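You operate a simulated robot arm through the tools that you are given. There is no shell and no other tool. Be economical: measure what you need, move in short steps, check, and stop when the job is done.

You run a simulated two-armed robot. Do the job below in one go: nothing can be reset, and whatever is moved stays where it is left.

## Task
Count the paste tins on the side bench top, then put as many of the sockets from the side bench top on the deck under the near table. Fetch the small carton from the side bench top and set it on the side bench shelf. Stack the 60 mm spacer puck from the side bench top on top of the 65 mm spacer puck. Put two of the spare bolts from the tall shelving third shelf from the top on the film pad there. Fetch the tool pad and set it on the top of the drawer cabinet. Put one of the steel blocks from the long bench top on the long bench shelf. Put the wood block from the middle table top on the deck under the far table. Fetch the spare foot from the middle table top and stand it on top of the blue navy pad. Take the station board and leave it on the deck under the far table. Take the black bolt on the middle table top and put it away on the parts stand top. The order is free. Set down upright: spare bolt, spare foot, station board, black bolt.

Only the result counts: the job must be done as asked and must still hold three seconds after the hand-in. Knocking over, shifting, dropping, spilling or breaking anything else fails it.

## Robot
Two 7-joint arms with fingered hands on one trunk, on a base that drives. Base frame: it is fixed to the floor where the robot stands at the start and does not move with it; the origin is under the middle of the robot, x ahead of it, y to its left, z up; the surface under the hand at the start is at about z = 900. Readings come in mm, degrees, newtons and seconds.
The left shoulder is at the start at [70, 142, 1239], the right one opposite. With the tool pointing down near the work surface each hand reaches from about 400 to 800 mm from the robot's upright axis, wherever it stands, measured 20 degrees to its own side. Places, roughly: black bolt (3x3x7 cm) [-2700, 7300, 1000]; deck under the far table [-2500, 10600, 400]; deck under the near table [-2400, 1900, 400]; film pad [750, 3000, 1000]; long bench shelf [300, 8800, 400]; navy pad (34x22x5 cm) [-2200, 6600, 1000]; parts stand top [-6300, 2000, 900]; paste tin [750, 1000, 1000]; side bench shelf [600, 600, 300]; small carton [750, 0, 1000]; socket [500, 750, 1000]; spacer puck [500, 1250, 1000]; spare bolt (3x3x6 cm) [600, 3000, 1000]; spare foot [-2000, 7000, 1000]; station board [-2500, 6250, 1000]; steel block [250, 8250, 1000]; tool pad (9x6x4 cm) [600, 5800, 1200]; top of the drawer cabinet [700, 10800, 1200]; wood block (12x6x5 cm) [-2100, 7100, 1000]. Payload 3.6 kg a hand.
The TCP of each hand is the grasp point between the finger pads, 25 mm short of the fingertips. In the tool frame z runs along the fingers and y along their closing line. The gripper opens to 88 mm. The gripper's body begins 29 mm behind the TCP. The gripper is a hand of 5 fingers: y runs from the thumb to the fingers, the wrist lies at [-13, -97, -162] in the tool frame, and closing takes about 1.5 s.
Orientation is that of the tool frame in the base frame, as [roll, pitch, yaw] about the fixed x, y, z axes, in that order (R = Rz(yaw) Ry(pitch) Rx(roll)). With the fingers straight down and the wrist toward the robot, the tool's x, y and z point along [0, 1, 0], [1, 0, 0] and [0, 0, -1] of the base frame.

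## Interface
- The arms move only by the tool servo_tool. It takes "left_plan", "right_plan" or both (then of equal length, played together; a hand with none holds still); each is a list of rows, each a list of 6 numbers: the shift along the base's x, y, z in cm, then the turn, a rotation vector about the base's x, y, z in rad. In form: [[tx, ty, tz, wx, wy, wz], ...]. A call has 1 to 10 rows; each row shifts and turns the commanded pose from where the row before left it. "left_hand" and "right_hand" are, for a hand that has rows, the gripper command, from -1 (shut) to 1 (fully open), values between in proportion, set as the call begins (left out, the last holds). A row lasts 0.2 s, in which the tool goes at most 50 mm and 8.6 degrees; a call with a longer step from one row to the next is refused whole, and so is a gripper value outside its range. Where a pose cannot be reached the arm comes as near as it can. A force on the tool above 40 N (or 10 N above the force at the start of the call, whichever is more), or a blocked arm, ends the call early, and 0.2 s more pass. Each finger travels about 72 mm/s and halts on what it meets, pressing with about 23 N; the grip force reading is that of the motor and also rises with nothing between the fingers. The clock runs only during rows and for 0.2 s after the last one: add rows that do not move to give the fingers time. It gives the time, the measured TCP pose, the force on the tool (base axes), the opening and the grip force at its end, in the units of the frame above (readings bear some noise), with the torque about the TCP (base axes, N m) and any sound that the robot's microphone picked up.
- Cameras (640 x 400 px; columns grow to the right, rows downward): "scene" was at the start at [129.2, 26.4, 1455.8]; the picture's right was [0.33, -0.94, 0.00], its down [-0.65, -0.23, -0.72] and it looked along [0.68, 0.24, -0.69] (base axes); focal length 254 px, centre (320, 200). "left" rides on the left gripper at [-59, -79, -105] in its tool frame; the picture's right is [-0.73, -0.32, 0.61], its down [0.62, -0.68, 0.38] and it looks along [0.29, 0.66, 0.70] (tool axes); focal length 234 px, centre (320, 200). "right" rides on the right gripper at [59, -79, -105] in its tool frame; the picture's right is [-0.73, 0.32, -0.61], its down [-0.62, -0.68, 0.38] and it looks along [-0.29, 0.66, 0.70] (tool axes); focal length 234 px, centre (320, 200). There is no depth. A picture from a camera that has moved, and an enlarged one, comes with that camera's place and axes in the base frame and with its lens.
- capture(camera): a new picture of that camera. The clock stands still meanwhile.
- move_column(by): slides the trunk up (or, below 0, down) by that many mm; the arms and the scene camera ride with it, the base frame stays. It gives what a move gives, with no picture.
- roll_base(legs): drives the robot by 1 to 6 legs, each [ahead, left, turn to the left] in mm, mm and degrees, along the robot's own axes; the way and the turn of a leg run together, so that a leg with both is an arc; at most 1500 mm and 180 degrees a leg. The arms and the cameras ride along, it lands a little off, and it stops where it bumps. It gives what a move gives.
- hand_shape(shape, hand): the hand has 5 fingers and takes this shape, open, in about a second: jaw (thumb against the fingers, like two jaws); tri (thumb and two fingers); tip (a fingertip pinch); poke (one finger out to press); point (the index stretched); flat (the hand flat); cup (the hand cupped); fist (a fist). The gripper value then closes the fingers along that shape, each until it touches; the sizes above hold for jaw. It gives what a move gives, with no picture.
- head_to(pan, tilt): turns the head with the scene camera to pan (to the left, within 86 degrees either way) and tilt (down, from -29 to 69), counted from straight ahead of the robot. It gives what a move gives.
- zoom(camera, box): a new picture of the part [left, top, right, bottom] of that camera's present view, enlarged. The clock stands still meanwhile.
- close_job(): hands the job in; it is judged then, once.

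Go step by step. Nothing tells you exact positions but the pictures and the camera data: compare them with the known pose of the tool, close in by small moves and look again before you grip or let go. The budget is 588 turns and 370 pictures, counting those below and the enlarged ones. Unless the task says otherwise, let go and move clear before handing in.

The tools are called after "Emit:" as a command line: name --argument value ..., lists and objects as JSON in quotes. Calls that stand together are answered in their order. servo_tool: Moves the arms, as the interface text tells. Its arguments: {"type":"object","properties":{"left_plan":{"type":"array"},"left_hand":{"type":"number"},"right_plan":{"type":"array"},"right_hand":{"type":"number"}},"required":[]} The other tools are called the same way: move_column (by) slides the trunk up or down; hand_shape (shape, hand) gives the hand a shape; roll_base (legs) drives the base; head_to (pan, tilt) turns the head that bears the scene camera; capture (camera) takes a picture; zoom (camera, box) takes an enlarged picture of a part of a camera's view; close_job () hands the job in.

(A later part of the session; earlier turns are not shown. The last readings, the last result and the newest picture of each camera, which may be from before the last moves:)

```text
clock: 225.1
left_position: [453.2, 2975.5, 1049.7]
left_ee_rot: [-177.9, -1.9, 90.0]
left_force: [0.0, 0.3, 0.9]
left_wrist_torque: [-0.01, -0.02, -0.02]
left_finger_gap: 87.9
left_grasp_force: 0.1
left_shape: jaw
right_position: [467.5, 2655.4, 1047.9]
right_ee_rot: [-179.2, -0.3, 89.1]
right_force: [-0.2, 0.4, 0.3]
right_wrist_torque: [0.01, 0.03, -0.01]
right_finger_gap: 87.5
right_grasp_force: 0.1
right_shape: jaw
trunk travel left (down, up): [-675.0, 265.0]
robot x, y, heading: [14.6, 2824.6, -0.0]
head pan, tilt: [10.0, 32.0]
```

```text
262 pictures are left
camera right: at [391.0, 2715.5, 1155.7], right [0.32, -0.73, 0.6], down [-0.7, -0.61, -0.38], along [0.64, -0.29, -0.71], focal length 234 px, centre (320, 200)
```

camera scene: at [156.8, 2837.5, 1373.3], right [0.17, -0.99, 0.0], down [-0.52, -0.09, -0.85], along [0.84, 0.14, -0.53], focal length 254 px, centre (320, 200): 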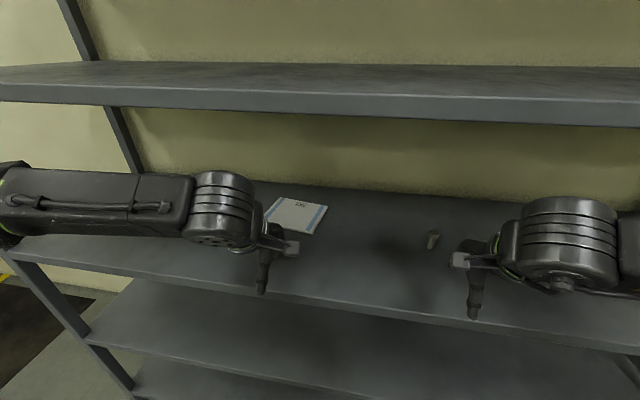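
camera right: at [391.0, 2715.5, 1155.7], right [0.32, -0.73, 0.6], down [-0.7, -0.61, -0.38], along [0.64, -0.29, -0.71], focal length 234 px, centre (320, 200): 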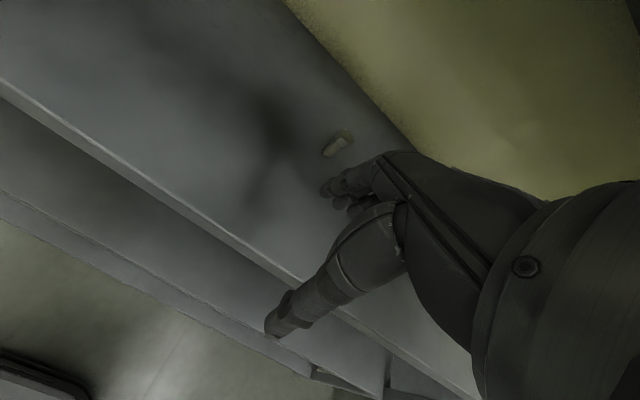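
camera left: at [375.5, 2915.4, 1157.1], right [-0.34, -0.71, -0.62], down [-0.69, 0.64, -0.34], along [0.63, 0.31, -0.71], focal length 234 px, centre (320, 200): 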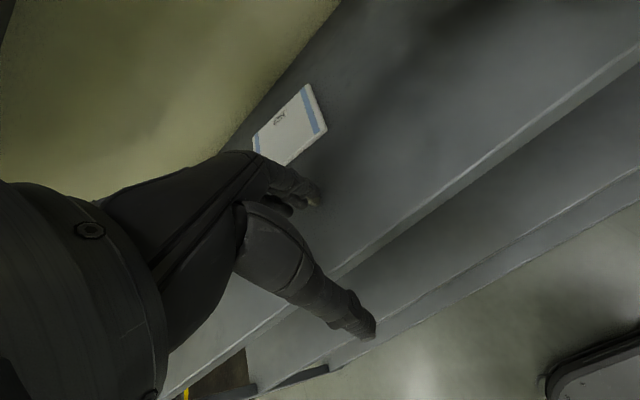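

Emit:
roll_base --legs '[[110, 0, 0]]'

Emit:
servo_tool --left_plan '[[-2, 0, 0, 0, 0, 0], [-2, 0, 0, 0, 0, 0], [-1, 2, 0, 0, 0, 0], [0, 3, 0, 0, 0, 0], [0, 0, 0, 0, 0, 0]]'

Emit:
capture --camera "left"

Emit:
capture --camera "right"

Emit:
capture --camera "scene"

```text
clock: 226.2
left_position: [562.9, 2975.8, 1051.2]
left_ee_rot: [-177.9, -2.0, 90.0]
left_force: [0.2, 0.2, 0.7]
left_wrist_torque: [-0.02, 0.01, -0.03]
left_finger_gap: 87.9
left_grasp_force: 0.1
left_shape: jaw
right_position: [577.6, 2655.8, 1048.9]
right_ee_rot: [-179.0, -0.4, 89.1]
right_force: [-0.1, 0.5, 0.5]
right_wrist_torque: [0.02, 0.0, 0.01]
right_finger_gap: 87.7
right_grasp_force: 0.1
right_shape: jaw
trunk travel left (down, up): [-675.0, 265.0]
robot x, y, heading: [124.8, 2822.1, -0.4]
head pan, tilt: [10.0, 32.0]
```

```text
clock: 227.4
left_position: [517.9, 3023.7, 1051.1]
left_ee_rot: [-177.8, -2.0, 89.9]
left_force: [0.1, -0.5, 0.4]
left_wrist_torque: [0.01, -0.03, -0.02]
left_finger_gap: 87.5
left_grasp_force: 0.1
left_shape: jaw
right_position: [577.1, 2653.6, 1048.2]
right_ee_rot: [-179.0, -0.4, 89.1]
right_force: [0.2, -0.2, -0.7]
right_wrist_torque: [0.0, 0.02, 0.01]
right_finger_gap: 87.6
right_grasp_force: 0.1
right_shape: jaw
trunk travel left (down, up): [-675.0, 265.0]
robot x, y, heading: [126.1, 2824.6, -0.5]
head pan, tilt: [10.0, 32.0]
```

```text
261 pictures are left
camera left: at [440.9, 2963.1, 1157.5], right [-0.35, -0.7, -0.62], down [-0.69, 0.64, -0.34], along [0.63, 0.31, -0.71], focal length 234 px, centre (320, 200)
```

left: 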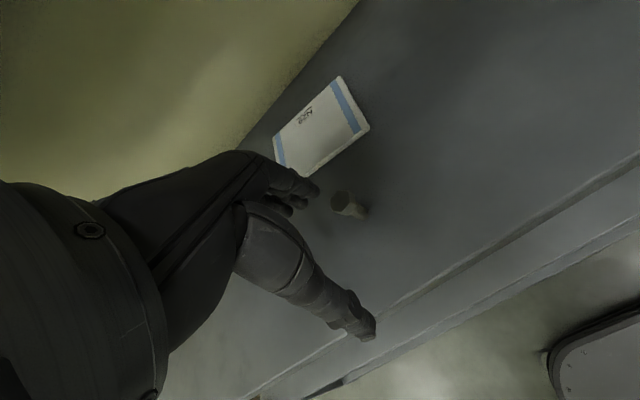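

```text
260 pictures are left
camera right: at [501.7, 2713.6, 1155.3], right [0.32, -0.74, 0.6], down [-0.7, -0.61, -0.38], along [0.64, -0.29, -0.71], focal length 234 px, centre (320, 200)
```

right: 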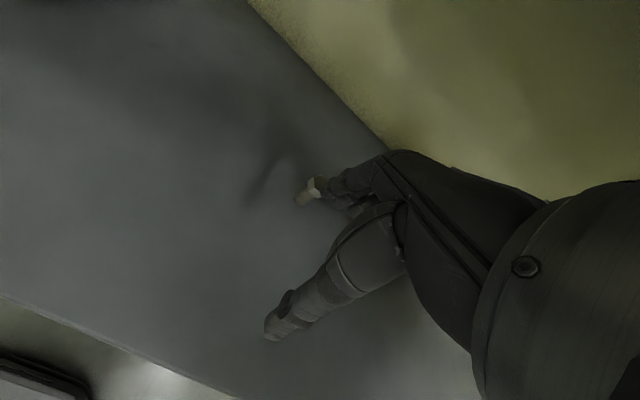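

```text
259 pictures are left
camera scene: at [267.9, 2835.7, 1373.2], right [0.17, -0.99, 0.0], down [-0.52, -0.09, -0.85], along [0.84, 0.14, -0.53], focal length 254 px, centre (320, 200)
```

scene: 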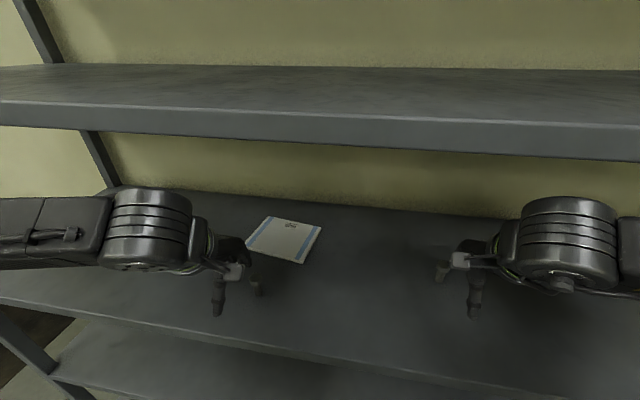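

Emit:
servo_tool --left_plan '[[3, 0, 0, 0, 0, 0], [3.2, 0, 0, 0, 0, 0], [0, 0, 0, 0, 0, 0]]'

Emit:
capture --camera "left"

Emit:
zoom --camera "scene" --box '[180, 200, 340, 320]'

```text
clock: 228.2
left_position: [576.4, 3024.5, 1049.5]
left_ee_rot: [-178.0, -1.9, 90.0]
left_force: [-0.2, 0.3, 0.8]
left_wrist_torque: [0.02, -0.02, 0.01]
left_finger_gap: 87.9
left_grasp_force: 0.0
left_shape: jaw
right_position: [577.4, 2655.5, 1049.2]
right_ee_rot: [-179.1, -0.4, 89.1]
right_force: [-0.2, -0.1, -0.8]
right_wrist_torque: [0.0, -0.01, 0.0]
right_finger_gap: 87.9
right_grasp_force: 0.1
right_shape: jaw
trunk travel left (down, up): [-675.0, 265.0]
robot x, y, heading: [124.3, 2824.4, -0.1]
head pan, tilt: [10.0, 32.0]
```

```text
258 pictures are left
camera left: at [498.2, 2964.1, 1156.9], right [-0.34, -0.71, -0.62], down [-0.69, 0.64, -0.34], along [0.63, 0.31, -0.71], focal length 234 px, centre (320, 200)
```

left: 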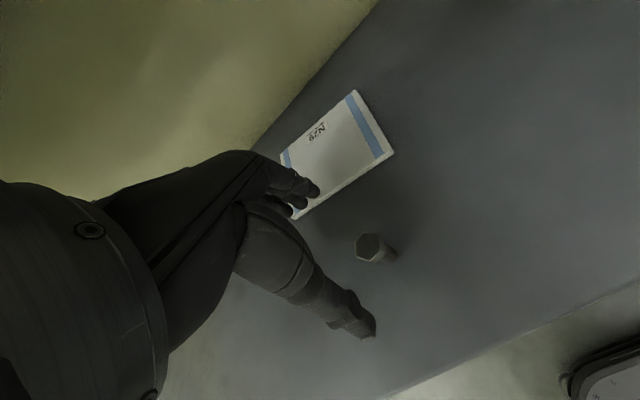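

```text
3.33 times, centred on (260, 260) of scene
camera zoom: at [266.1, 2837.2, 1373.4], right [0.17, -0.99, 0.0], down [-0.52, -0.09, -0.85], along [0.84, 0.14, -0.53], focal length 846 px, centre (520, 0)
```

zoom: 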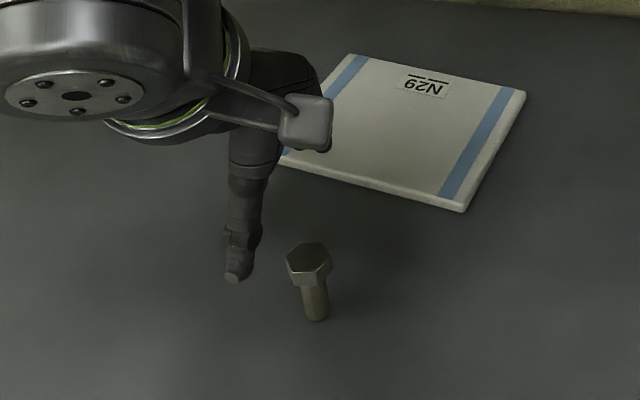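

Bolt head centre about (583, 3018). I descend onto it.

Emit:
servo_tool --left_plan '[[0.6, -0.6, -3, 0, 0, 0], [0, 0, -2.5, 0, 0, 0], [0, 0, 0, 0, 0, 0]]' --left_hand 0.5

Emit:
capture --camera "left"

Emit:
zoom --camera "scene" --box '[180, 200, 340, 320]'

```text
clock: 229.1
left_position: [581.8, 3018.1, 996.5]
left_ee_rot: [-177.8, -2.1, 90.0]
left_force: [0.7, 0.1, -0.2]
left_wrist_torque: [0.0, 0.0, -0.02]
left_finger_gap: 66.4
left_grasp_force: 0.1
left_shape: jaw
right_position: [576.4, 2655.2, 1049.4]
right_ee_rot: [-179.1, -0.4, 89.2]
right_force: [0.7, -0.3, 0.0]
right_wrist_torque: [-0.01, 0.02, -0.01]
right_finger_gap: 87.6
right_grasp_force: 0.1
right_shape: jaw
trunk travel left (down, up): [-675.0, 265.0]
robot x, y, heading: [131.6, 2821.7, -0.3]
head pan, tilt: [10.0, 32.0]
```

```text
256 pictures are left
camera left: at [503.8, 2958.3, 1102.9], right [-0.35, -0.7, -0.62], down [-0.69, 0.64, -0.34], along [0.63, 0.31, -0.71], focal length 234 px, centre (320, 200)
```

left: 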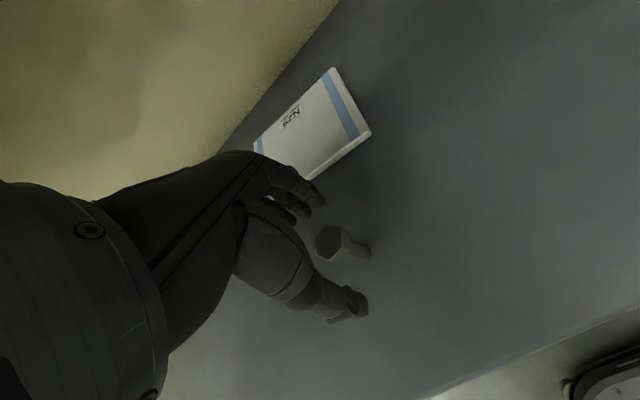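

```text
3.33 times, centred on (260, 260) of scene
camera zoom: at [267.1, 2836.5, 1373.3], right [0.17, -0.99, 0.0], down [-0.52, -0.09, -0.85], along [0.84, 0.14, -0.53], focal length 846 px, centre (520, 0)
```

zoom: 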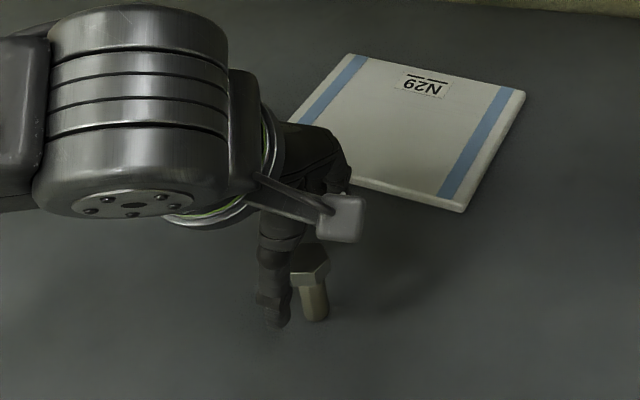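

Emit:
servo_tool --left_plan '[[-0.1, 0, -1.5, 0, 0, 0], [0, 0, -1.2, 0, 0, 0], [0, 0, 0, 0, 0, 0]]'

Emit:
servo_tool --left_plan '[[0, 0, 0, 0, 0, 0], [0, 0, 0, 0, 0, 0], [0, 0, 0, 0, 0, 0], [0, 0, 0, 0, 0, 0], [0, 0, 0, 0, 0, 0], [0, 0, 0, 0, 0, 0], [0, 0, 0, 0, 0, 0], [0, 0, 0, 0, 0, 0]]' --left_hand -1

Emit:
servo_tool --left_plan '[[0, 0, 1, 0, 0, 0], [0, 0, 2, 0, 0, 0], [0, 0, 2, 0, 0, 0], [0, 0, 0, 0, 0, 0]]'

Emit:
capture --camera "left"

Emit:
zoom --camera "scene" --box '[180, 200, 340, 320]'

```text
clock: 229.8
left_position: [579.5, 3019.4, 970.5]
left_ee_rot: [-177.9, -1.9, 89.9]
left_force: [0.8, 0.4, -0.7]
left_wrist_torque: [-0.01, -0.01, -0.02]
left_finger_gap: 66.2
left_grasp_force: 0.1
left_shape: jaw
right_position: [577.1, 2655.0, 1049.9]
right_ee_rot: [-178.9, -0.5, 89.1]
right_force: [-0.1, -0.4, -0.5]
right_wrist_torque: [-0.02, 0.0, 0.01]
right_finger_gap: 87.4
right_grasp_force: 0.0
right_shape: jaw
trunk travel left (down, up): [-675.0, 265.0]
robot x, y, heading: [126.3, 2825.2, -0.3]
head pan, tilt: [10.0, 32.0]
```

```text
clock: 231.7
left_position: [580.4, 3020.8, 969.6]
left_ee_rot: [-177.9, -1.9, 89.9]
left_force: [0.2, 0.4, -0.2]
left_wrist_torque: [-0.01, 0.03, -0.02]
left_finger_gap: 11.3
left_grasp_force: 23.0
left_shape: jaw
right_position: [578.2, 2655.4, 1049.4]
right_ee_rot: [-179.0, -0.4, 89.1]
right_force: [-0.2, -0.5, 0.4]
right_wrist_torque: [0.03, 0.0, 0.01]
right_finger_gap: 87.8
right_grasp_force: 0.0
right_shape: jaw
trunk travel left (down, up): [-675.0, 265.0]
robot x, y, heading: [127.7, 2824.6, -0.4]
head pan, tilt: [10.0, 32.0]
```

```text
clock: 232.7
left_position: [581.5, 3020.1, 1020.7]
left_ee_rot: [-177.9, -1.9, 89.9]
left_force: [0.3, 0.5, -1.8]
left_wrist_torque: [0.0, 0.01, 0.01]
left_finger_gap: 11.3
left_grasp_force: 23.1
left_shape: jaw
right_position: [577.9, 2655.7, 1049.0]
right_ee_rot: [-179.0, -0.4, 89.1]
right_force: [-0.2, 0.3, -0.2]
right_wrist_torque: [0.0, -0.02, -0.03]
right_finger_gap: 87.7
right_grasp_force: 0.0
right_shape: jaw
trunk travel left (down, up): [-675.0, 265.0]
robot x, y, heading: [127.7, 2821.6, -0.2]
head pan, tilt: [10.0, 32.0]
```

```text
254 pictures are left
camera left: at [503.5, 2960.2, 1126.6], right [-0.35, -0.7, -0.62], down [-0.69, 0.64, -0.34], along [0.63, 0.31, -0.71], focal length 234 px, centre (320, 200)
```

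left: 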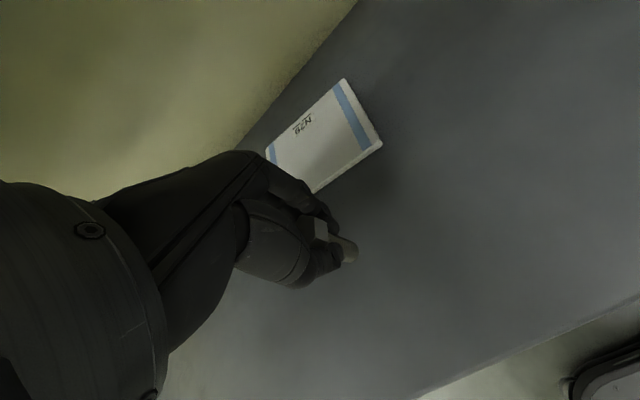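

```text
3.33 times, centred on (260, 260) of scene
camera zoom: at [267.5, 2837.1, 1373.2], right [0.17, -0.99, 0.0], down [-0.52, -0.09, -0.85], along [0.84, 0.14, -0.53], focal length 846 px, centre (520, 0)
```

zoom: 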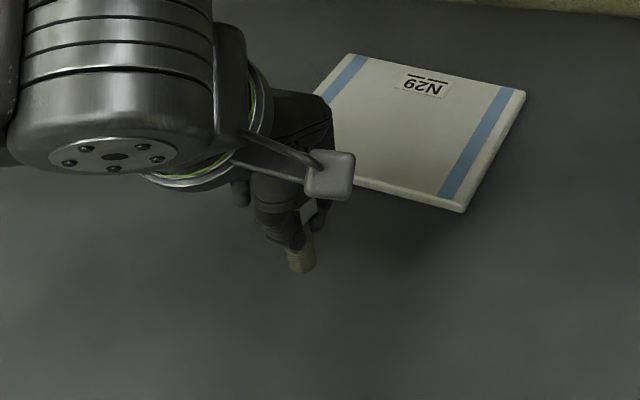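

The bolt is held by its shank. I carry it over the left half of the film pad.

Emit:
servo_tool --left_plan '[[4.3, 0.9, 0, 0, 0, 0], [4.3, 0.9, 0, 0, 0, 0], [4.3, 0.9, 0, 0, 0, 0], [4.3, 0.9, 0, 0, 0, 0], [0, 0, -2, 0, 0, 0], [0, 0, 0, 0, 0, 0]]'

Emit:
capture --camera "left"

Emit:
zoom --camera "scene" --box '[200, 180, 360, 300]'

```text
clock: 234.1
left_position: [753.2, 3056.5, 997.7]
left_ee_rot: [-177.9, -1.9, 90.0]
left_force: [-1.1, 0.1, -1.1]
left_wrist_torque: [0.01, -0.02, 0.04]
left_finger_gap: 11.2
left_grasp_force: 23.0
left_shape: jaw
right_position: [577.7, 2656.3, 1048.6]
right_ee_rot: [-179.0, -0.4, 89.1]
right_force: [-0.4, 0.2, 0.4]
right_wrist_torque: [0.0, -0.02, 0.04]
right_finger_gap: 87.7
right_grasp_force: 0.0
right_shape: jaw
trunk travel left (down, up): [-675.0, 265.0]
robot x, y, heading: [124.9, 2820.1, -0.1]
head pan, tilt: [10.0, 32.0]
```

```text
252 pictures are left
camera left: at [675.7, 2995.7, 1104.5], right [-0.35, -0.7, -0.62], down [-0.69, 0.64, -0.34], along [0.63, 0.31, -0.71], focal length 234 px, centre (320, 200)
```

left: 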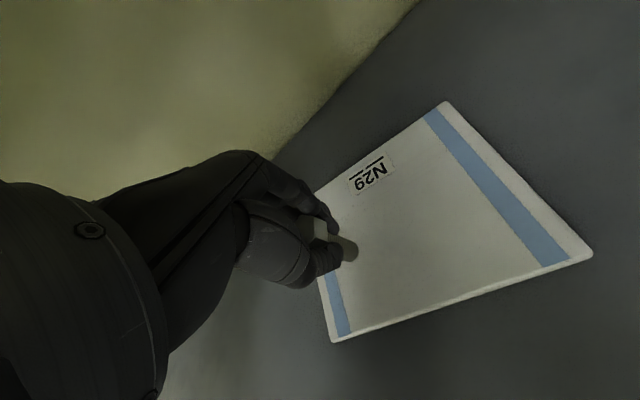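

```text
3.33 times, centred on (280, 240) of scene
camera zoom: at [267.3, 2836.7, 1373.2], right [0.17, -0.99, 0.0], down [-0.52, -0.09, -0.85], along [0.84, 0.14, -0.53], focal length 846 px, centre (453, 67)
```

zoom: 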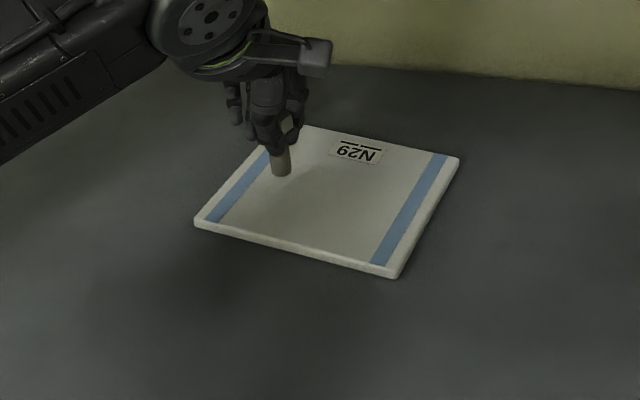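

Emit:
servo_tool --left_plan '[[0, 0, -0.7, 0, 0, 0], [0, 0, -0.5, 0, 0, 0], [0, 0, 0, 0, 0, 0]]'

Emit:
servo_tool --left_plan '[[0, 0, -0.3, 0, 0, 0], [0, 0, -0.2, 0, 0, 0], [0, 0, 0, 0, 0, 0]]'

```text
clock: 234.8
left_position: [752.9, 3055.7, 985.5]
left_ee_rot: [-178.0, -1.9, 89.9]
left_force: [-0.3, -0.7, -0.2]
left_wrist_torque: [-0.02, 0.0, 0.0]
left_finger_gap: 11.2
left_grasp_force: 22.9
left_shape: jaw
right_position: [577.6, 2654.8, 1048.0]
right_ee_rot: [-179.0, -0.3, 89.0]
right_force: [-0.8, 0.8, 0.3]
right_wrist_torque: [0.0, 0.0, 0.01]
right_finger_gap: 87.7
right_grasp_force: 0.1
right_shape: jaw
trunk travel left (down, up): [-675.0, 265.0]
robot x, y, heading: [126.5, 2827.1, -0.4]
head pan, tilt: [10.0, 32.0]
```

```text
clock: 235.7
left_position: [753.1, 3054.6, 981.9]
left_ee_rot: [-177.9, -1.9, 89.9]
left_force: [-0.1, 0.3, -1.0]
left_wrist_torque: [-0.04, -0.01, -0.01]
left_finger_gap: 11.3
left_grasp_force: 23.5
left_shape: jaw
right_position: [577.8, 2655.5, 1048.5]
right_ee_rot: [-179.0, -0.4, 89.1]
right_force: [-0.4, 1.0, -1.1]
right_wrist_torque: [-0.01, -0.01, 0.02]
right_finger_gap: 87.9
right_grasp_force: 0.0
right_shape: jaw
trunk travel left (down, up): [-675.0, 265.0]
robot x, y, heading: [125.4, 2820.8, -0.3]
head pan, tilt: [10.0, 32.0]
```

Emit:
servo_tool --left_plan '[[0, 0, -0.2, 0, 0, 0], [0, 0, -0.2, 0, 0, 0], [0, 0, 0, 0, 0, 0]]'

Emit:
zoom --camera "scene" --box '[220, 190, 300, 250]'

```text
clock: 236.4
left_position: [751.3, 3053.9, 977.8]
left_ee_rot: [-178.1, -1.8, 90.0]
left_force: [0.5, -0.1, 2.6]
left_wrist_torque: [-0.02, 0.0, 0.01]
left_finger_gap: 11.2
left_grasp_force: 22.8
left_shape: jaw
right_position: [577.0, 2654.6, 1048.8]
right_ee_rot: [-179.1, -0.5, 89.1]
right_force: [-0.3, 0.6, 0.1]
right_wrist_torque: [-0.01, 0.0, -0.03]
right_finger_gap: 87.6
right_grasp_force: 0.0
right_shape: jaw
trunk travel left (down, up): [-675.0, 265.0]
robot x, y, heading: [127.5, 2825.6, -0.6]
head pan, tilt: [10.0, 32.0]
```

```text
6.67 times, centred on (260, 220) of scene
camera zoom: at [266.9, 2836.7, 1373.3], right [0.17, -0.99, 0.0], down [-0.52, -0.09, -0.85], along [0.84, 0.14, -0.53], focal length 1692 px, centre (720, 67)
```

zoom: 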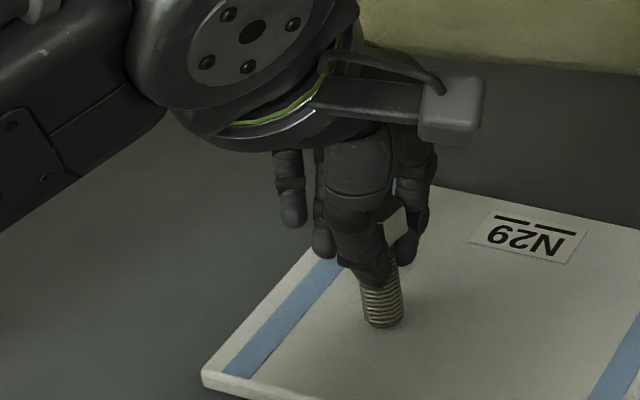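

The bolt touches the pad, standing vertical. One more millimetre down, then release.

Emit:
servo_tool --left_plan '[[0, 0, -0.1, 0, 0, 0], [0, 0, 0, 0, 0, 0]]'

Emit:
servo_tool --left_plan '[[0, 0, 0, 0, 0, 0], [0, 0, 0, 0, 0, 0], [0, 0, 0, 0, 0, 0], [0, 0, 0, 0, 0, 0], [0, 0, 0, 0, 0, 0]]' --left_hand 0.2

Emit:
zoom --camera "scene" --box '[220, 190, 300, 250]'

```text
clock: 237.1
left_position: [751.5, 3053.7, 977.6]
left_ee_rot: [-177.9, -2.0, 89.9]
left_force: [0.8, 0.0, 8.2]
left_wrist_torque: [0.04, -0.1, 0.0]
left_finger_gap: 11.0
left_grasp_force: 23.0
left_shape: jaw
right_position: [576.2, 2654.5, 1048.7]
right_ee_rot: [-179.1, -0.4, 89.1]
right_force: [-0.4, -0.2, -0.7]
right_wrist_torque: [0.0, -0.01, -0.01]
right_finger_gap: 87.9
right_grasp_force: 0.0
right_shape: jaw
trunk travel left (down, up): [-675.0, 265.0]
robot x, y, heading: [126.0, 2820.2, -0.3]
head pan, tilt: [10.0, 32.0]
```

```text
clock: 238.2
left_position: [752.1, 3055.7, 976.3]
left_ee_rot: [-177.9, -2.0, 90.0]
left_force: [0.5, -0.3, -0.4]
left_wrist_torque: [0.0, 0.0, 0.02]
left_finger_gap: 52.4
left_grasp_force: 0.1
left_shape: jaw
right_position: [577.6, 2656.6, 1049.7]
right_ee_rot: [-179.0, -0.4, 89.0]
right_force: [0.3, -0.2, -0.5]
right_wrist_torque: [0.0, -0.03, 0.0]
right_finger_gap: 87.8
right_grasp_force: 0.1
right_shape: jaw
trunk travel left (down, up): [-675.0, 265.0]
robot x, y, heading: [128.3, 2826.5, -0.3]
head pan, tilt: [10.0, 32.0]
```

```text
6.67 times, centred on (260, 220) of scene
camera zoom: at [267.0, 2836.8, 1373.3], right [0.17, -0.99, 0.0], down [-0.52, -0.09, -0.85], along [0.84, 0.14, -0.53], focal length 1692 px, centre (720, 67)
```

zoom: 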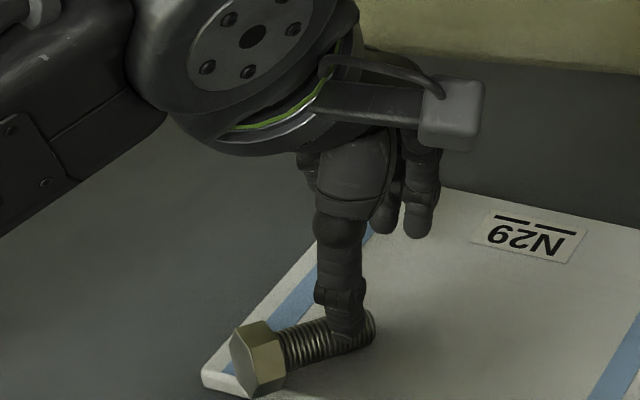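

The bolt tipped over as I let go. I raise the hand carefully and inspect how it lies.

Emit:
servo_tool --left_plan '[[0, 0, 1, 0, 0, 0], [0, 0, 2, 0, 0, 0], [0, 0, 3, 0, 0, 0], [0, 0, 1, 0, 0, 0]]'

Emit:
zoom --camera "scene" --box '[190, 190, 310, 280]'

Emit:
capture --camera "left"

```text
clock: 239.2
left_position: [752.1, 3056.8, 1047.0]
left_ee_rot: [-178.0, -1.9, 90.0]
left_force: [-0.8, 0.2, -0.5]
left_wrist_torque: [0.04, 0.01, 0.01]
left_finger_gap: 52.4
left_grasp_force: 0.0
left_shape: jaw
right_position: [578.3, 2654.4, 1049.0]
right_ee_rot: [-179.0, -0.4, 89.0]
right_force: [0.1, -0.2, -0.8]
right_wrist_torque: [0.01, 0.02, 0.0]
right_finger_gap: 87.6
right_grasp_force: 0.0
right_shape: jaw
trunk travel left (down, up): [-675.0, 265.0]
robot x, y, heading: [127.1, 2823.6, -0.2]
head pan, tilt: [10.0, 32.0]
```

```text
4.44 times, centred on (250, 235) of scene
camera zoom: at [267.2, 2836.9, 1373.2], right [0.17, -0.99, 0.0], down [-0.52, -0.09, -0.85], along [0.84, 0.14, -0.53], focal length 1128 px, centre (631, 44)
```

zoom: 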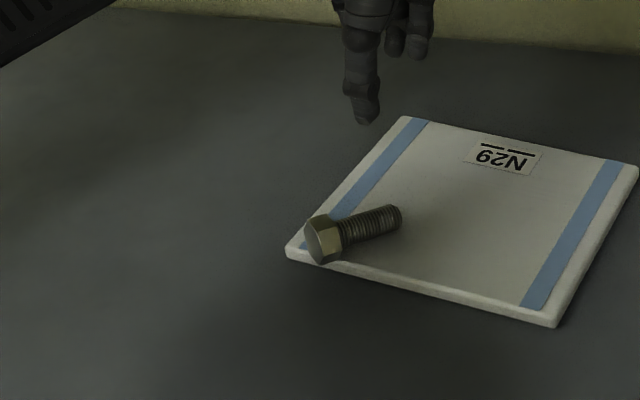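

```text
247 pictures are left
camera left: at [675.3, 2994.8, 1153.5], right [-0.35, -0.71, -0.62], down [-0.69, 0.64, -0.34], along [0.63, 0.31, -0.71], focal length 234 px, centre (320, 200)
```

left: 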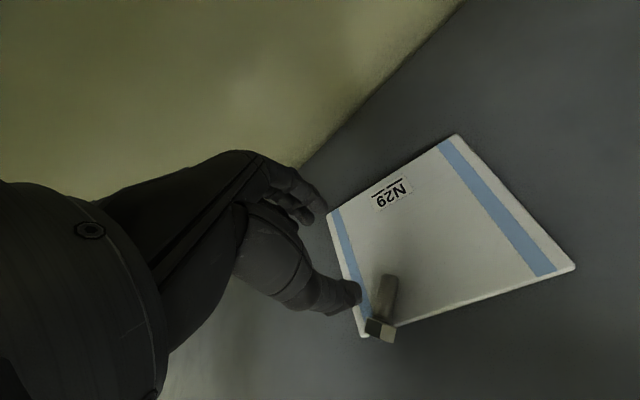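

The bolt lies on the pad, tail near (740, 3053), head near (713, 3088). I plan to re-erect it with the right hand: grip the shank, then roll the hand so the head comes up. First I clear the left hand and shift left a bit.

Emit:
servo_tool --left_plan '[[-4, 0, 0.5, 0, 0, 0], [-4, 0, 0.5, 0, 0, 0], [-4, 0, 0, 0, 0, 0], [-4, 0, 0, 0, 0, 0], [-4, 0, 0, 0, 0, 0], [-3, 0, 0, 0, 0, 0]]' --left_hand 1

Emit:
roll_base --legs '[[0, 120, 0]]'

Emit:
servo_tool --right_plan '[[1, 3, 0, 0, 0, 0.13], [1, 4, 0, 0, 0, 0.13], [1, 4, 0, 0, 0, 0.13], [1, 4, 0, 0, 0, 0.13], [1, 4, 0, 0, 0, 0.13], [1, 4, 0, 0, 0, 0], [1, 4, 0, 0, 0, 0], [0, 0, 0, 0, 0, 0]]' --right_hand 0.4

Emit:
capture --camera "right"

Emit:
capture --camera "scene"

```text
clock: 240.7
left_position: [522.9, 3055.2, 1057.5]
left_ee_rot: [-177.9, -1.9, 89.9]
left_force: [0.0, -1.0, 0.0]
left_wrist_torque: [-0.01, 0.0, 0.0]
left_finger_gap: 87.6
left_grasp_force: 0.1
left_shape: jaw
right_position: [576.2, 2655.2, 1048.7]
right_ee_rot: [-179.1, -0.5, 89.1]
right_force: [-0.3, -0.3, -0.9]
right_wrist_torque: [-0.03, 0.02, -0.01]
right_finger_gap: 87.8
right_grasp_force: 0.1
right_shape: jaw
trunk travel left (down, up): [-675.0, 265.0]
robot x, y, heading: [127.8, 2820.2, -0.4]
head pan, tilt: [10.0, 32.0]
```

```text
clock: 241.9
left_position: [525.2, 3172.8, 1057.2]
left_ee_rot: [-177.9, -2.0, 90.0]
left_force: [1.1, -0.7, 0.3]
left_wrist_torque: [0.02, -0.01, 0.02]
left_finger_gap: 87.6
left_grasp_force: 0.1
left_shape: jaw
right_position: [576.4, 2772.0, 1048.5]
right_ee_rot: [-178.9, -0.4, 89.1]
right_force: [0.2, 0.3, 0.2]
right_wrist_torque: [0.02, 0.02, 0.02]
right_finger_gap: 87.9
right_grasp_force: 0.1
right_shape: jaw
trunk travel left (down, up): [-675.0, 265.0]
robot x, y, heading: [129.4, 2942.7, -0.5]
head pan, tilt: [10.0, 32.0]
```

```text
clock: 243.7
left_position: [524.3, 3171.1, 1056.6]
left_ee_rot: [-177.9, -2.0, 89.9]
left_force: [0.9, 0.2, 0.6]
left_wrist_torque: [0.02, -0.02, 0.0]
left_finger_gap: 87.9
left_grasp_force: 0.1
left_shape: jaw
right_position: [648.0, 3042.7, 1047.6]
right_ee_rot: [-179.1, -0.5, 126.2]
right_force: [0.5, 0.2, 0.4]
right_wrist_torque: [0.0, 0.04, 0.0]
right_finger_gap: 61.9
right_grasp_force: 0.0
right_shape: jaw
trunk travel left (down, up): [-675.0, 265.0]
robot x, y, heading: [128.7, 2941.0, -0.2]
head pan, tilt: [10.0, 32.0]
```

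```text
246 pictures are left
camera right: at [551.8, 3043.7, 1155.5], right [0.7, -0.39, 0.6], down [-0.19, -0.91, -0.38], along [0.69, 0.15, -0.71], focal length 234 px, centre (320, 200)
```

right: 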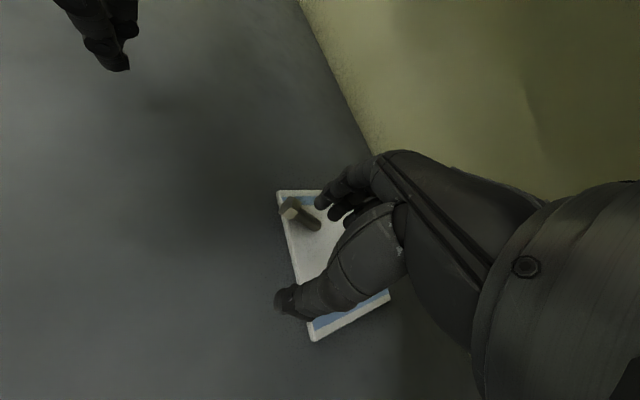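

```text
245 pictures are left
camera scene: at [267.5, 2953.5, 1373.3], right [0.17, -0.99, 0.0], down [-0.52, -0.09, -0.85], along [0.84, 0.14, -0.53], focal length 254 px, centre (320, 200)
```

scene: 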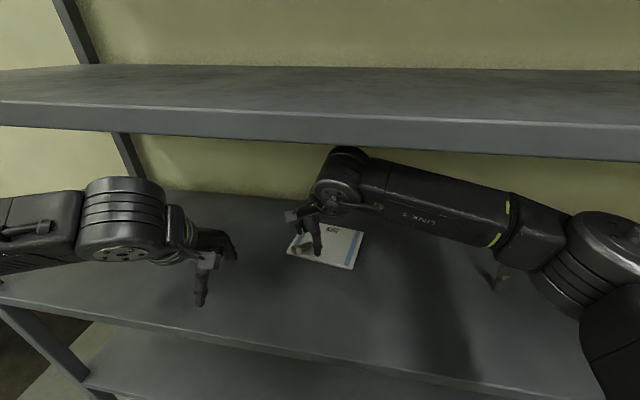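

Emit:
servo_tool --right_plan '[[2, 1.2, -1.5, -0.093, -0.07, 0], [2, 1.2, -1.5, -0.093, -0.07, 0], [3, 1.3, -1.5, -0.093, -0.07, 0], [0, 0, 0, 0, 0, 0]]'

Emit:
capture --camera "right"

Emit:
zoom --camera "scene" --box '[240, 180, 400, 300]'

```text
clock: 244.7
left_position: [523.1, 3171.6, 1055.6]
left_ee_rot: [-178.0, -1.9, 90.0]
left_force: [0.3, -0.2, -0.3]
left_wrist_torque: [0.0, 0.02, 0.02]
left_finger_gap: 87.5
left_grasp_force: 0.0
left_shape: jaw
right_position: [717.8, 3080.1, 1003.8]
right_ee_rot: [-179.3, 19.7, 126.3]
right_force: [1.2, 0.0, -1.1]
right_wrist_torque: [0.02, -0.02, 0.01]
right_finger_gap: 62.0
right_grasp_force: 0.1
right_shape: jaw
trunk travel left (down, up): [-675.0, 265.0]
robot x, y, heading: [130.5, 2944.5, -0.2]
head pan, tilt: [10.0, 32.0]
```

```text
244 pictures are left
camera right: at [600.9, 3107.5, 1083.6], right [0.55, -0.19, 0.81], down [-0.13, -0.98, -0.14], along [0.82, -0.03, -0.57], focal length 234 px, centre (320, 200)
```

right: 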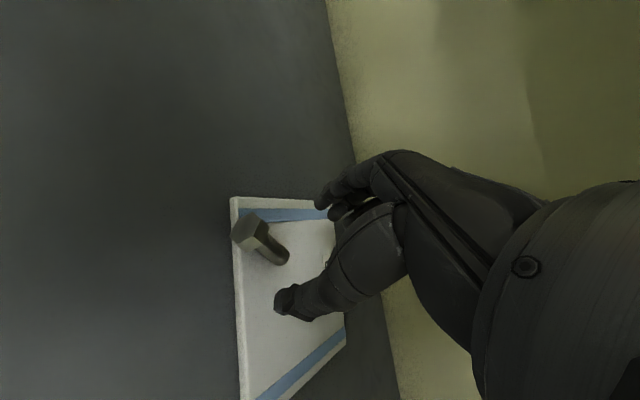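

```text
3.33 times, centred on (320, 240) of scene
camera zoom: at [267.4, 2954.0, 1373.3], right [0.17, -0.99, 0.0], down [-0.52, -0.09, -0.85], along [0.84, 0.14, -0.53], focal length 846 px, centre (320, 67)
```

zoom: 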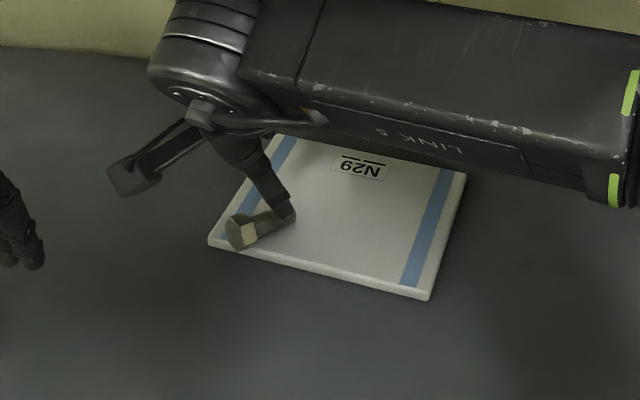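

Emit:
servo_tool --right_plan '[[-0.1, 0.1, -2, 0, 0, 0.12], [-0.1, 0.1, -2.2, 0, 0, 0], [0, 0, 0, 0, 0, 0]]' --right_hand 0.2

Emit:
capture --camera "right"

Emit:
zoom --camera "scene" --box '[260, 200, 360, 275]'

```text
clock: 245.5
left_position: [524.4, 3172.6, 1057.4]
left_ee_rot: [-177.9, -1.9, 89.9]
left_force: [1.1, 0.0, -0.4]
left_wrist_torque: [0.0, -0.04, -0.02]
left_finger_gap: 88.1
left_grasp_force: 0.1
left_shape: jaw
right_position: [714.0, 3082.8, 962.8]
right_ee_rot: [-179.2, 19.6, 133.3]
right_force: [0.8, 0.2, 0.1]
right_wrist_torque: [0.0, -0.02, -0.04]
right_finger_gap: 53.1
right_grasp_force: 0.0
right_shape: jaw
trunk travel left (down, up): [-675.0, 265.0]
robot x, y, heading: [131.1, 2944.5, -0.2]
head pan, tilt: [10.0, 32.0]
```

```text
242 pictures are left
camera right: at [595.6, 3095.8, 1043.3], right [0.57, -0.12, 0.81], down [-0.01, -0.99, -0.14], along [0.82, 0.07, -0.57], focal length 234 px, centre (320, 200)
```

right: 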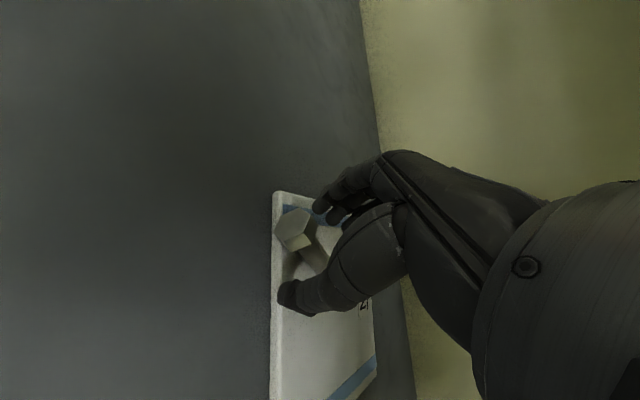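

```text
5.33 times, centred on (310, 238) of scene
camera zoom: at [267.6, 2955.0, 1373.3], right [0.17, -0.99, 0.0], down [-0.52, -0.09, -0.85], along [0.84, 0.14, -0.53], focal length 1354 px, centre (373, 0)
```

zoom: 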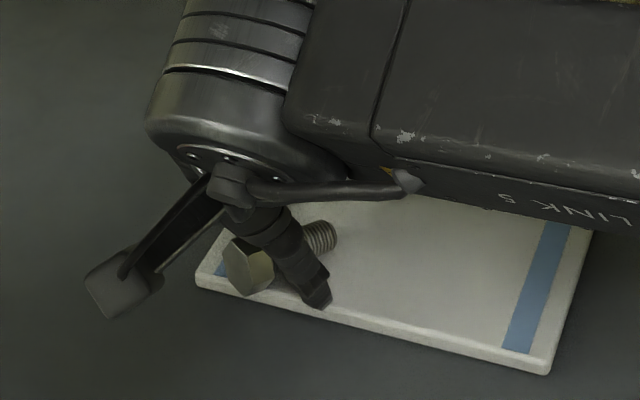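

The thumb and fingers straddle the shank. Close and lift.

Emit:
servo_tool --right_plan '[[0, 0, 0, 0, 0, 0], [0, 0, 0, 0, 0, 0], [0, 0, 0, 0, 0, 0], [0, 0, 0, 0, 0, 0], [0, 0, 0, 0, 0, 0], [0, 0, 0, 0, 0, 0]]' --right_hand -1

Emit:
servo_tool --right_plan '[[0, 0, 1, 0, 0, 0], [0, 0, 2, 0, 0, 0], [0, 0, 2, 0, 0, 0], [0, 0, 0, 0, 0, 0]]'

Emit:
capture --camera "right"

Emit:
zoom --camera "scene" --box '[260, 180, 360, 255]'

```text
clock: 246.9
left_position: [523.0, 3173.2, 1056.2]
left_ee_rot: [-177.9, -2.0, 89.8]
left_force: [0.4, -0.1, 0.5]
left_wrist_torque: [0.0, 0.0, -0.01]
left_finger_gap: 87.7
left_grasp_force: 0.0
left_shape: jaw
right_position: [714.3, 3082.1, 963.9]
right_ee_rot: [-179.4, 19.6, 133.1]
right_force: [0.6, 0.2, 3.0]
right_wrist_torque: [0.01, -0.1, 0.05]
right_finger_gap: 7.4
right_grasp_force: 22.6
right_shape: jaw
trunk travel left (down, up): [-675.0, 265.0]
robot x, y, heading: [127.9, 2939.2, -0.6]
head pan, tilt: [10.0, 32.0]
```

```text
clock: 247.9
left_position: [524.1, 3172.7, 1056.6]
left_ee_rot: [-177.9, -1.9, 89.9]
left_force: [0.4, 0.1, -0.1]
left_wrist_torque: [0.01, 0.02, 0.0]
left_finger_gap: 87.9
left_grasp_force: 0.1
left_shape: jaw
right_position: [716.1, 3083.7, 1013.1]
right_ee_rot: [-179.3, 19.5, 133.1]
right_force: [0.8, 0.1, -1.1]
right_wrist_torque: [0.0, -0.03, -0.04]
right_finger_gap: 7.8
right_grasp_force: 23.1
right_shape: jaw
trunk travel left (down, up): [-675.0, 265.0]
robot x, y, heading: [130.0, 2940.9, -0.1]
head pan, tilt: [10.0, 32.0]
```

```text
240 pictures are left
camera right: at [597.3, 3096.1, 1093.0], right [0.57, -0.12, 0.81], down [-0.01, -0.99, -0.14], along [0.82, 0.07, -0.57], focal length 234 px, centre (320, 200)
```

right: 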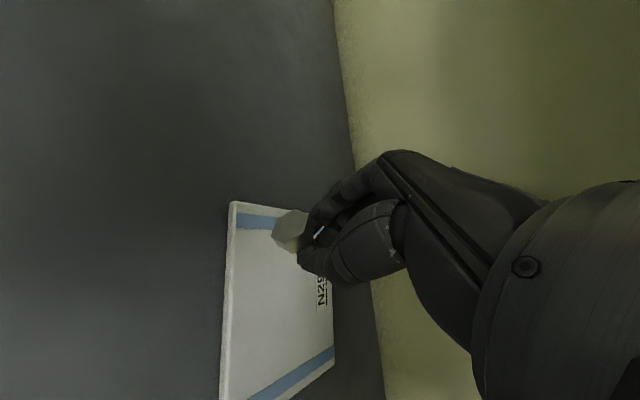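

```text
5.33 times, centred on (310, 218) of scene
camera zoom: at [268.1, 2954.9, 1373.2], right [0.17, -0.99, 0.0], down [-0.52, -0.09, -0.85], along [0.84, 0.14, -0.53], focal length 1354 px, centre (373, 107)
```

zoom: 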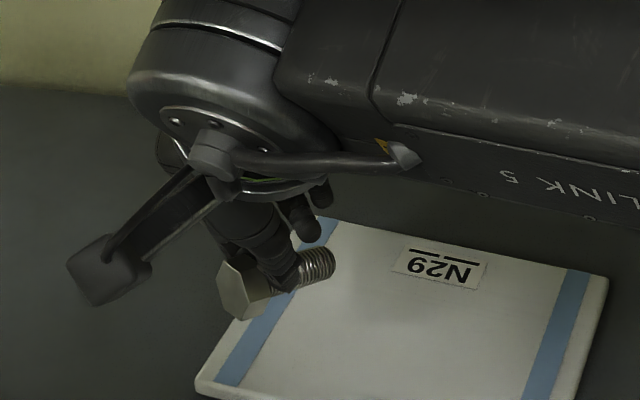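

Gripped near the head. Now I roll the hand about its closing axis by about 80° so the head comes up.

Emit:
servo_tool --right_plan '[[0.2, -0.2, 0.4, 0.103, 0.096, 0], [0.2, -0.2, 0.4, 0.103, 0.096, 0], [0.2, -0.2, 0.4, 0.103, 0.096, 0], [0.2, -0.2, 0.4, 0.103, 0.096, 0], [0.2, -0.2, 0.4, 0.103, 0.096, 0], [0.2, -0.2, 0, 0.103, 0.096, 0], [0.2, -0.2, 0, 0.103, 0.096, 0], [0, 0, 0, 0, 0, 0]]'

Emit:
zoom --camera "scene" --box '[220, 160, 380, 280]'

Emit:
capture --camera "right"

```text
clock: 249.7
left_position: [524.0, 3172.0, 1055.8]
left_ee_rot: [-178.0, -2.0, 89.9]
left_force: [0.0, 0.3, 0.5]
left_wrist_torque: [-0.01, 0.03, 0.03]
left_finger_gap: 87.8
left_grasp_force: 0.0
left_shape: jaw
right_position: [730.0, 3067.7, 1031.9]
right_ee_rot: [-179.4, -36.9, 133.0]
right_force: [0.1, 0.4, -1.5]
right_wrist_torque: [-0.05, -0.03, -0.02]
right_finger_gap: 7.4
right_grasp_force: 23.1
right_shape: jaw
trunk travel left (down, up): [-675.0, 265.0]
robot x, y, heading: [128.8, 2938.3, -0.5]
head pan, tilt: [10.0, 32.0]
```

```text
3.33 times, centred on (300, 220) of scene
camera zoom: at [267.6, 2954.9, 1373.2], right [0.17, -0.99, 0.0], down [-0.52, -0.09, -0.85], along [0.84, 0.14, -0.53], focal length 846 px, centre (387, 133)
```

zoom: 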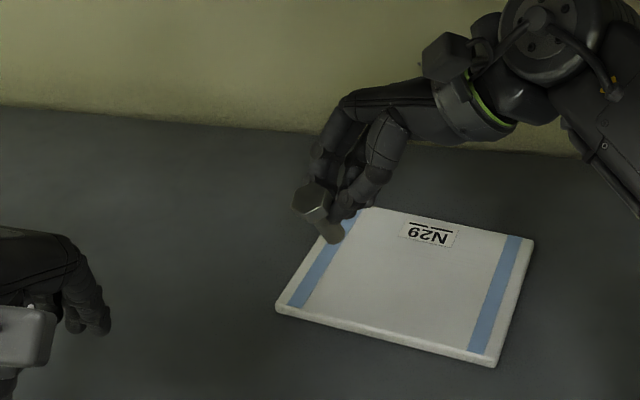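

```text
237 pictures are left
camera right: at [684.1, 3002.6, 1151.7], right [0.88, -0.46, 0.05], down [-0.31, -0.67, -0.68], along [0.34, 0.58, -0.74], focal length 234 px, centre (320, 200)
```

right: 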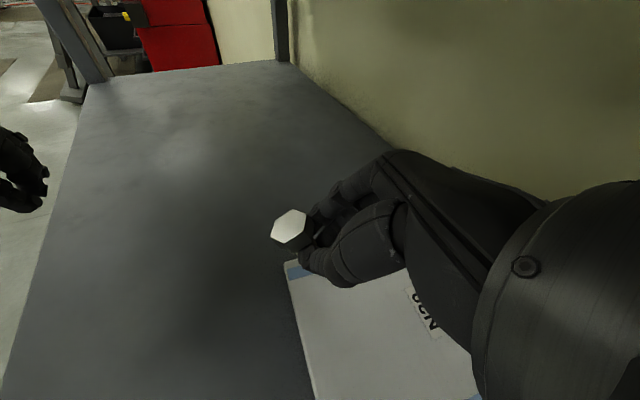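

Emit:
servo_tool --right_plan '[[0.2, -0.4, 0, 0.103, 0.096, 0], [0.2, -0.4, 0, 0.103, 0.096, 0], [0.2, -0.4, 0, 0.1, 0.093, 0], [0, 0, 0, 0, 0, 0]]'

Emit:
zoom --camera "scene" --box '[260, 180, 360, 255]'

Emit:
capture --camera "right"

Emit:
capture --camera "left"

```text
clock: 250.7
left_position: [524.1, 3172.4, 1055.6]
left_ee_rot: [-177.9, -1.9, 89.9]
left_force: [0.4, -0.2, -0.3]
left_wrist_torque: [0.01, 0.03, 0.0]
left_finger_gap: 87.4
left_grasp_force: 0.1
left_shape: jaw
right_position: [728.5, 3068.0, 1032.5]
right_ee_rot: [-179.5, -37.0, 133.1]
right_force: [-0.2, -0.9, -0.8]
right_wrist_torque: [-0.05, -0.01, 0.02]
right_finger_gap: 7.7
right_grasp_force: 23.1
right_shape: jaw
right hand out of reach, approached as far as the arm can: row 1, 2, 3
trunk travel left (down, up): [-675.0, 265.0]
robot x, y, heading: [126.8, 2939.2, -0.4]
head pan, tilt: [10.0, 32.0]
```

```text
5.33 times, centred on (310, 218) of scene
camera zoom: at [267.9, 2954.9, 1373.2], right [0.17, -0.99, 0.0], down [-0.52, -0.09, -0.85], along [0.84, 0.14, -0.53], focal length 1354 px, centre (373, 107)
```

zoom: 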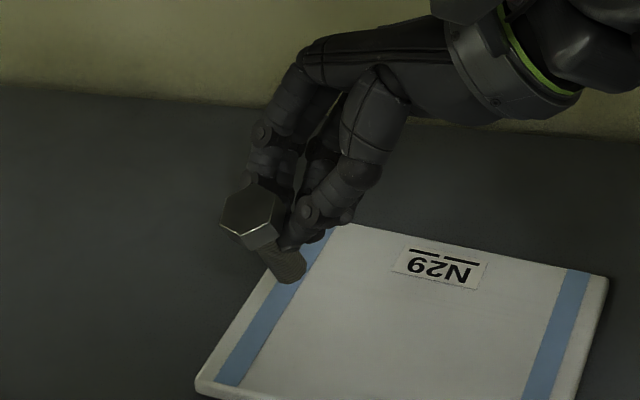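

```text
235 pictures are left
camera right: at [684.2, 3002.7, 1151.8], right [0.88, -0.46, 0.05], down [-0.31, -0.67, -0.68], along [0.35, 0.58, -0.74], focal length 234 px, centre (320, 200)
```

right: 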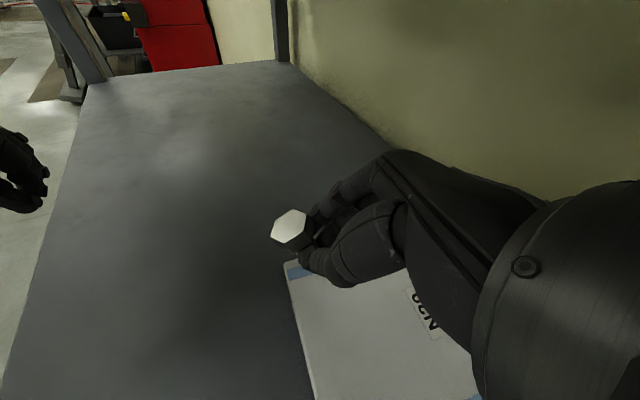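

```text
234 pictures are left
camera left: at [446.8, 3112.1, 1162.8], right [-0.35, -0.7, -0.62], down [-0.69, 0.64, -0.34], along [0.63, 0.31, -0.71], focal length 234 px, centre (320, 200)
```

left: 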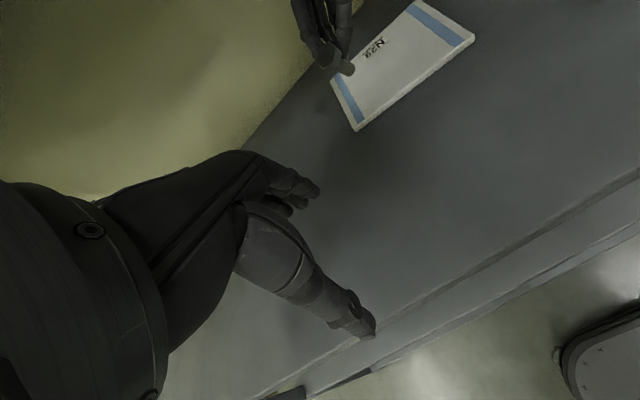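

The wrist limit is met at this heading; I yaw the hand clockwise first, then add the remaining roll.

Emit:
servo_tool --right_plan '[[0.2, -0.4, 0, 0, 0, -0.15], [0.2, -0.4, 0, 0, 0, -0.15], [0.2, -0.4, 0, 0, 0, -0.15], [0, 0, 0, 0, 0, -0.15], [0, 0, 0, 0.138, 0.022, 0], [0, 0, 0, 0.138, 0.022, 0], [0, 0, 0, 0.138, 0.022, 0], [0, 0, 0, 0, 0, 0]]'

Emit:
zoom --camera "scene" --box '[240, 160, 400, 280]'

Emit:
capture --camera "right"

```text
clock: 252.5
left_position: [523.7, 3172.7, 1056.3]
left_ee_rot: [-177.9, -1.9, 89.9]
left_force: [-0.4, -0.9, 0.8]
left_wrist_torque: [-0.02, -0.01, 0.05]
left_finger_gap: 87.6
left_grasp_force: 0.1
left_shape: jaw
right_position: [735.2, 3056.6, 1031.8]
right_ee_rot: [-179.1, -60.9, 98.5]
right_force: [0.2, -0.1, -0.4]
right_wrist_torque: [0.0, 0.01, 0.03]
right_finger_gap: 6.9
right_grasp_force: 23.1
right_shape: jaw
trunk travel left (down, up): [-675.0, 265.0]
robot x, y, heading: [125.9, 2939.3, -0.4]
head pan, tilt: [10.0, 32.0]
```

```text
3.33 times, centred on (320, 220) of scene
camera zoom: at [267.6, 2954.9, 1373.3], right [0.17, -0.99, 0.0], down [-0.52, -0.09, -0.85], along [0.84, 0.14, -0.53], focal length 846 px, centre (320, 133)
```

zoom: 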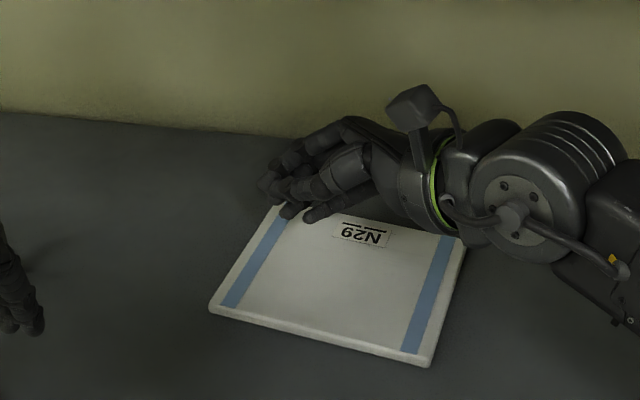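

```text
232 pictures are left
camera right: at [668.8, 2981.4, 1134.7], right [0.46, -0.82, -0.34], down [-0.68, -0.08, -0.73], along [0.57, 0.57, -0.6], focal length 234 px, centre (320, 200)
```

right: 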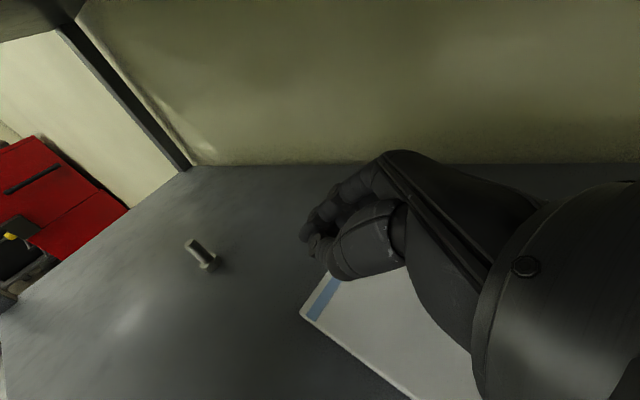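

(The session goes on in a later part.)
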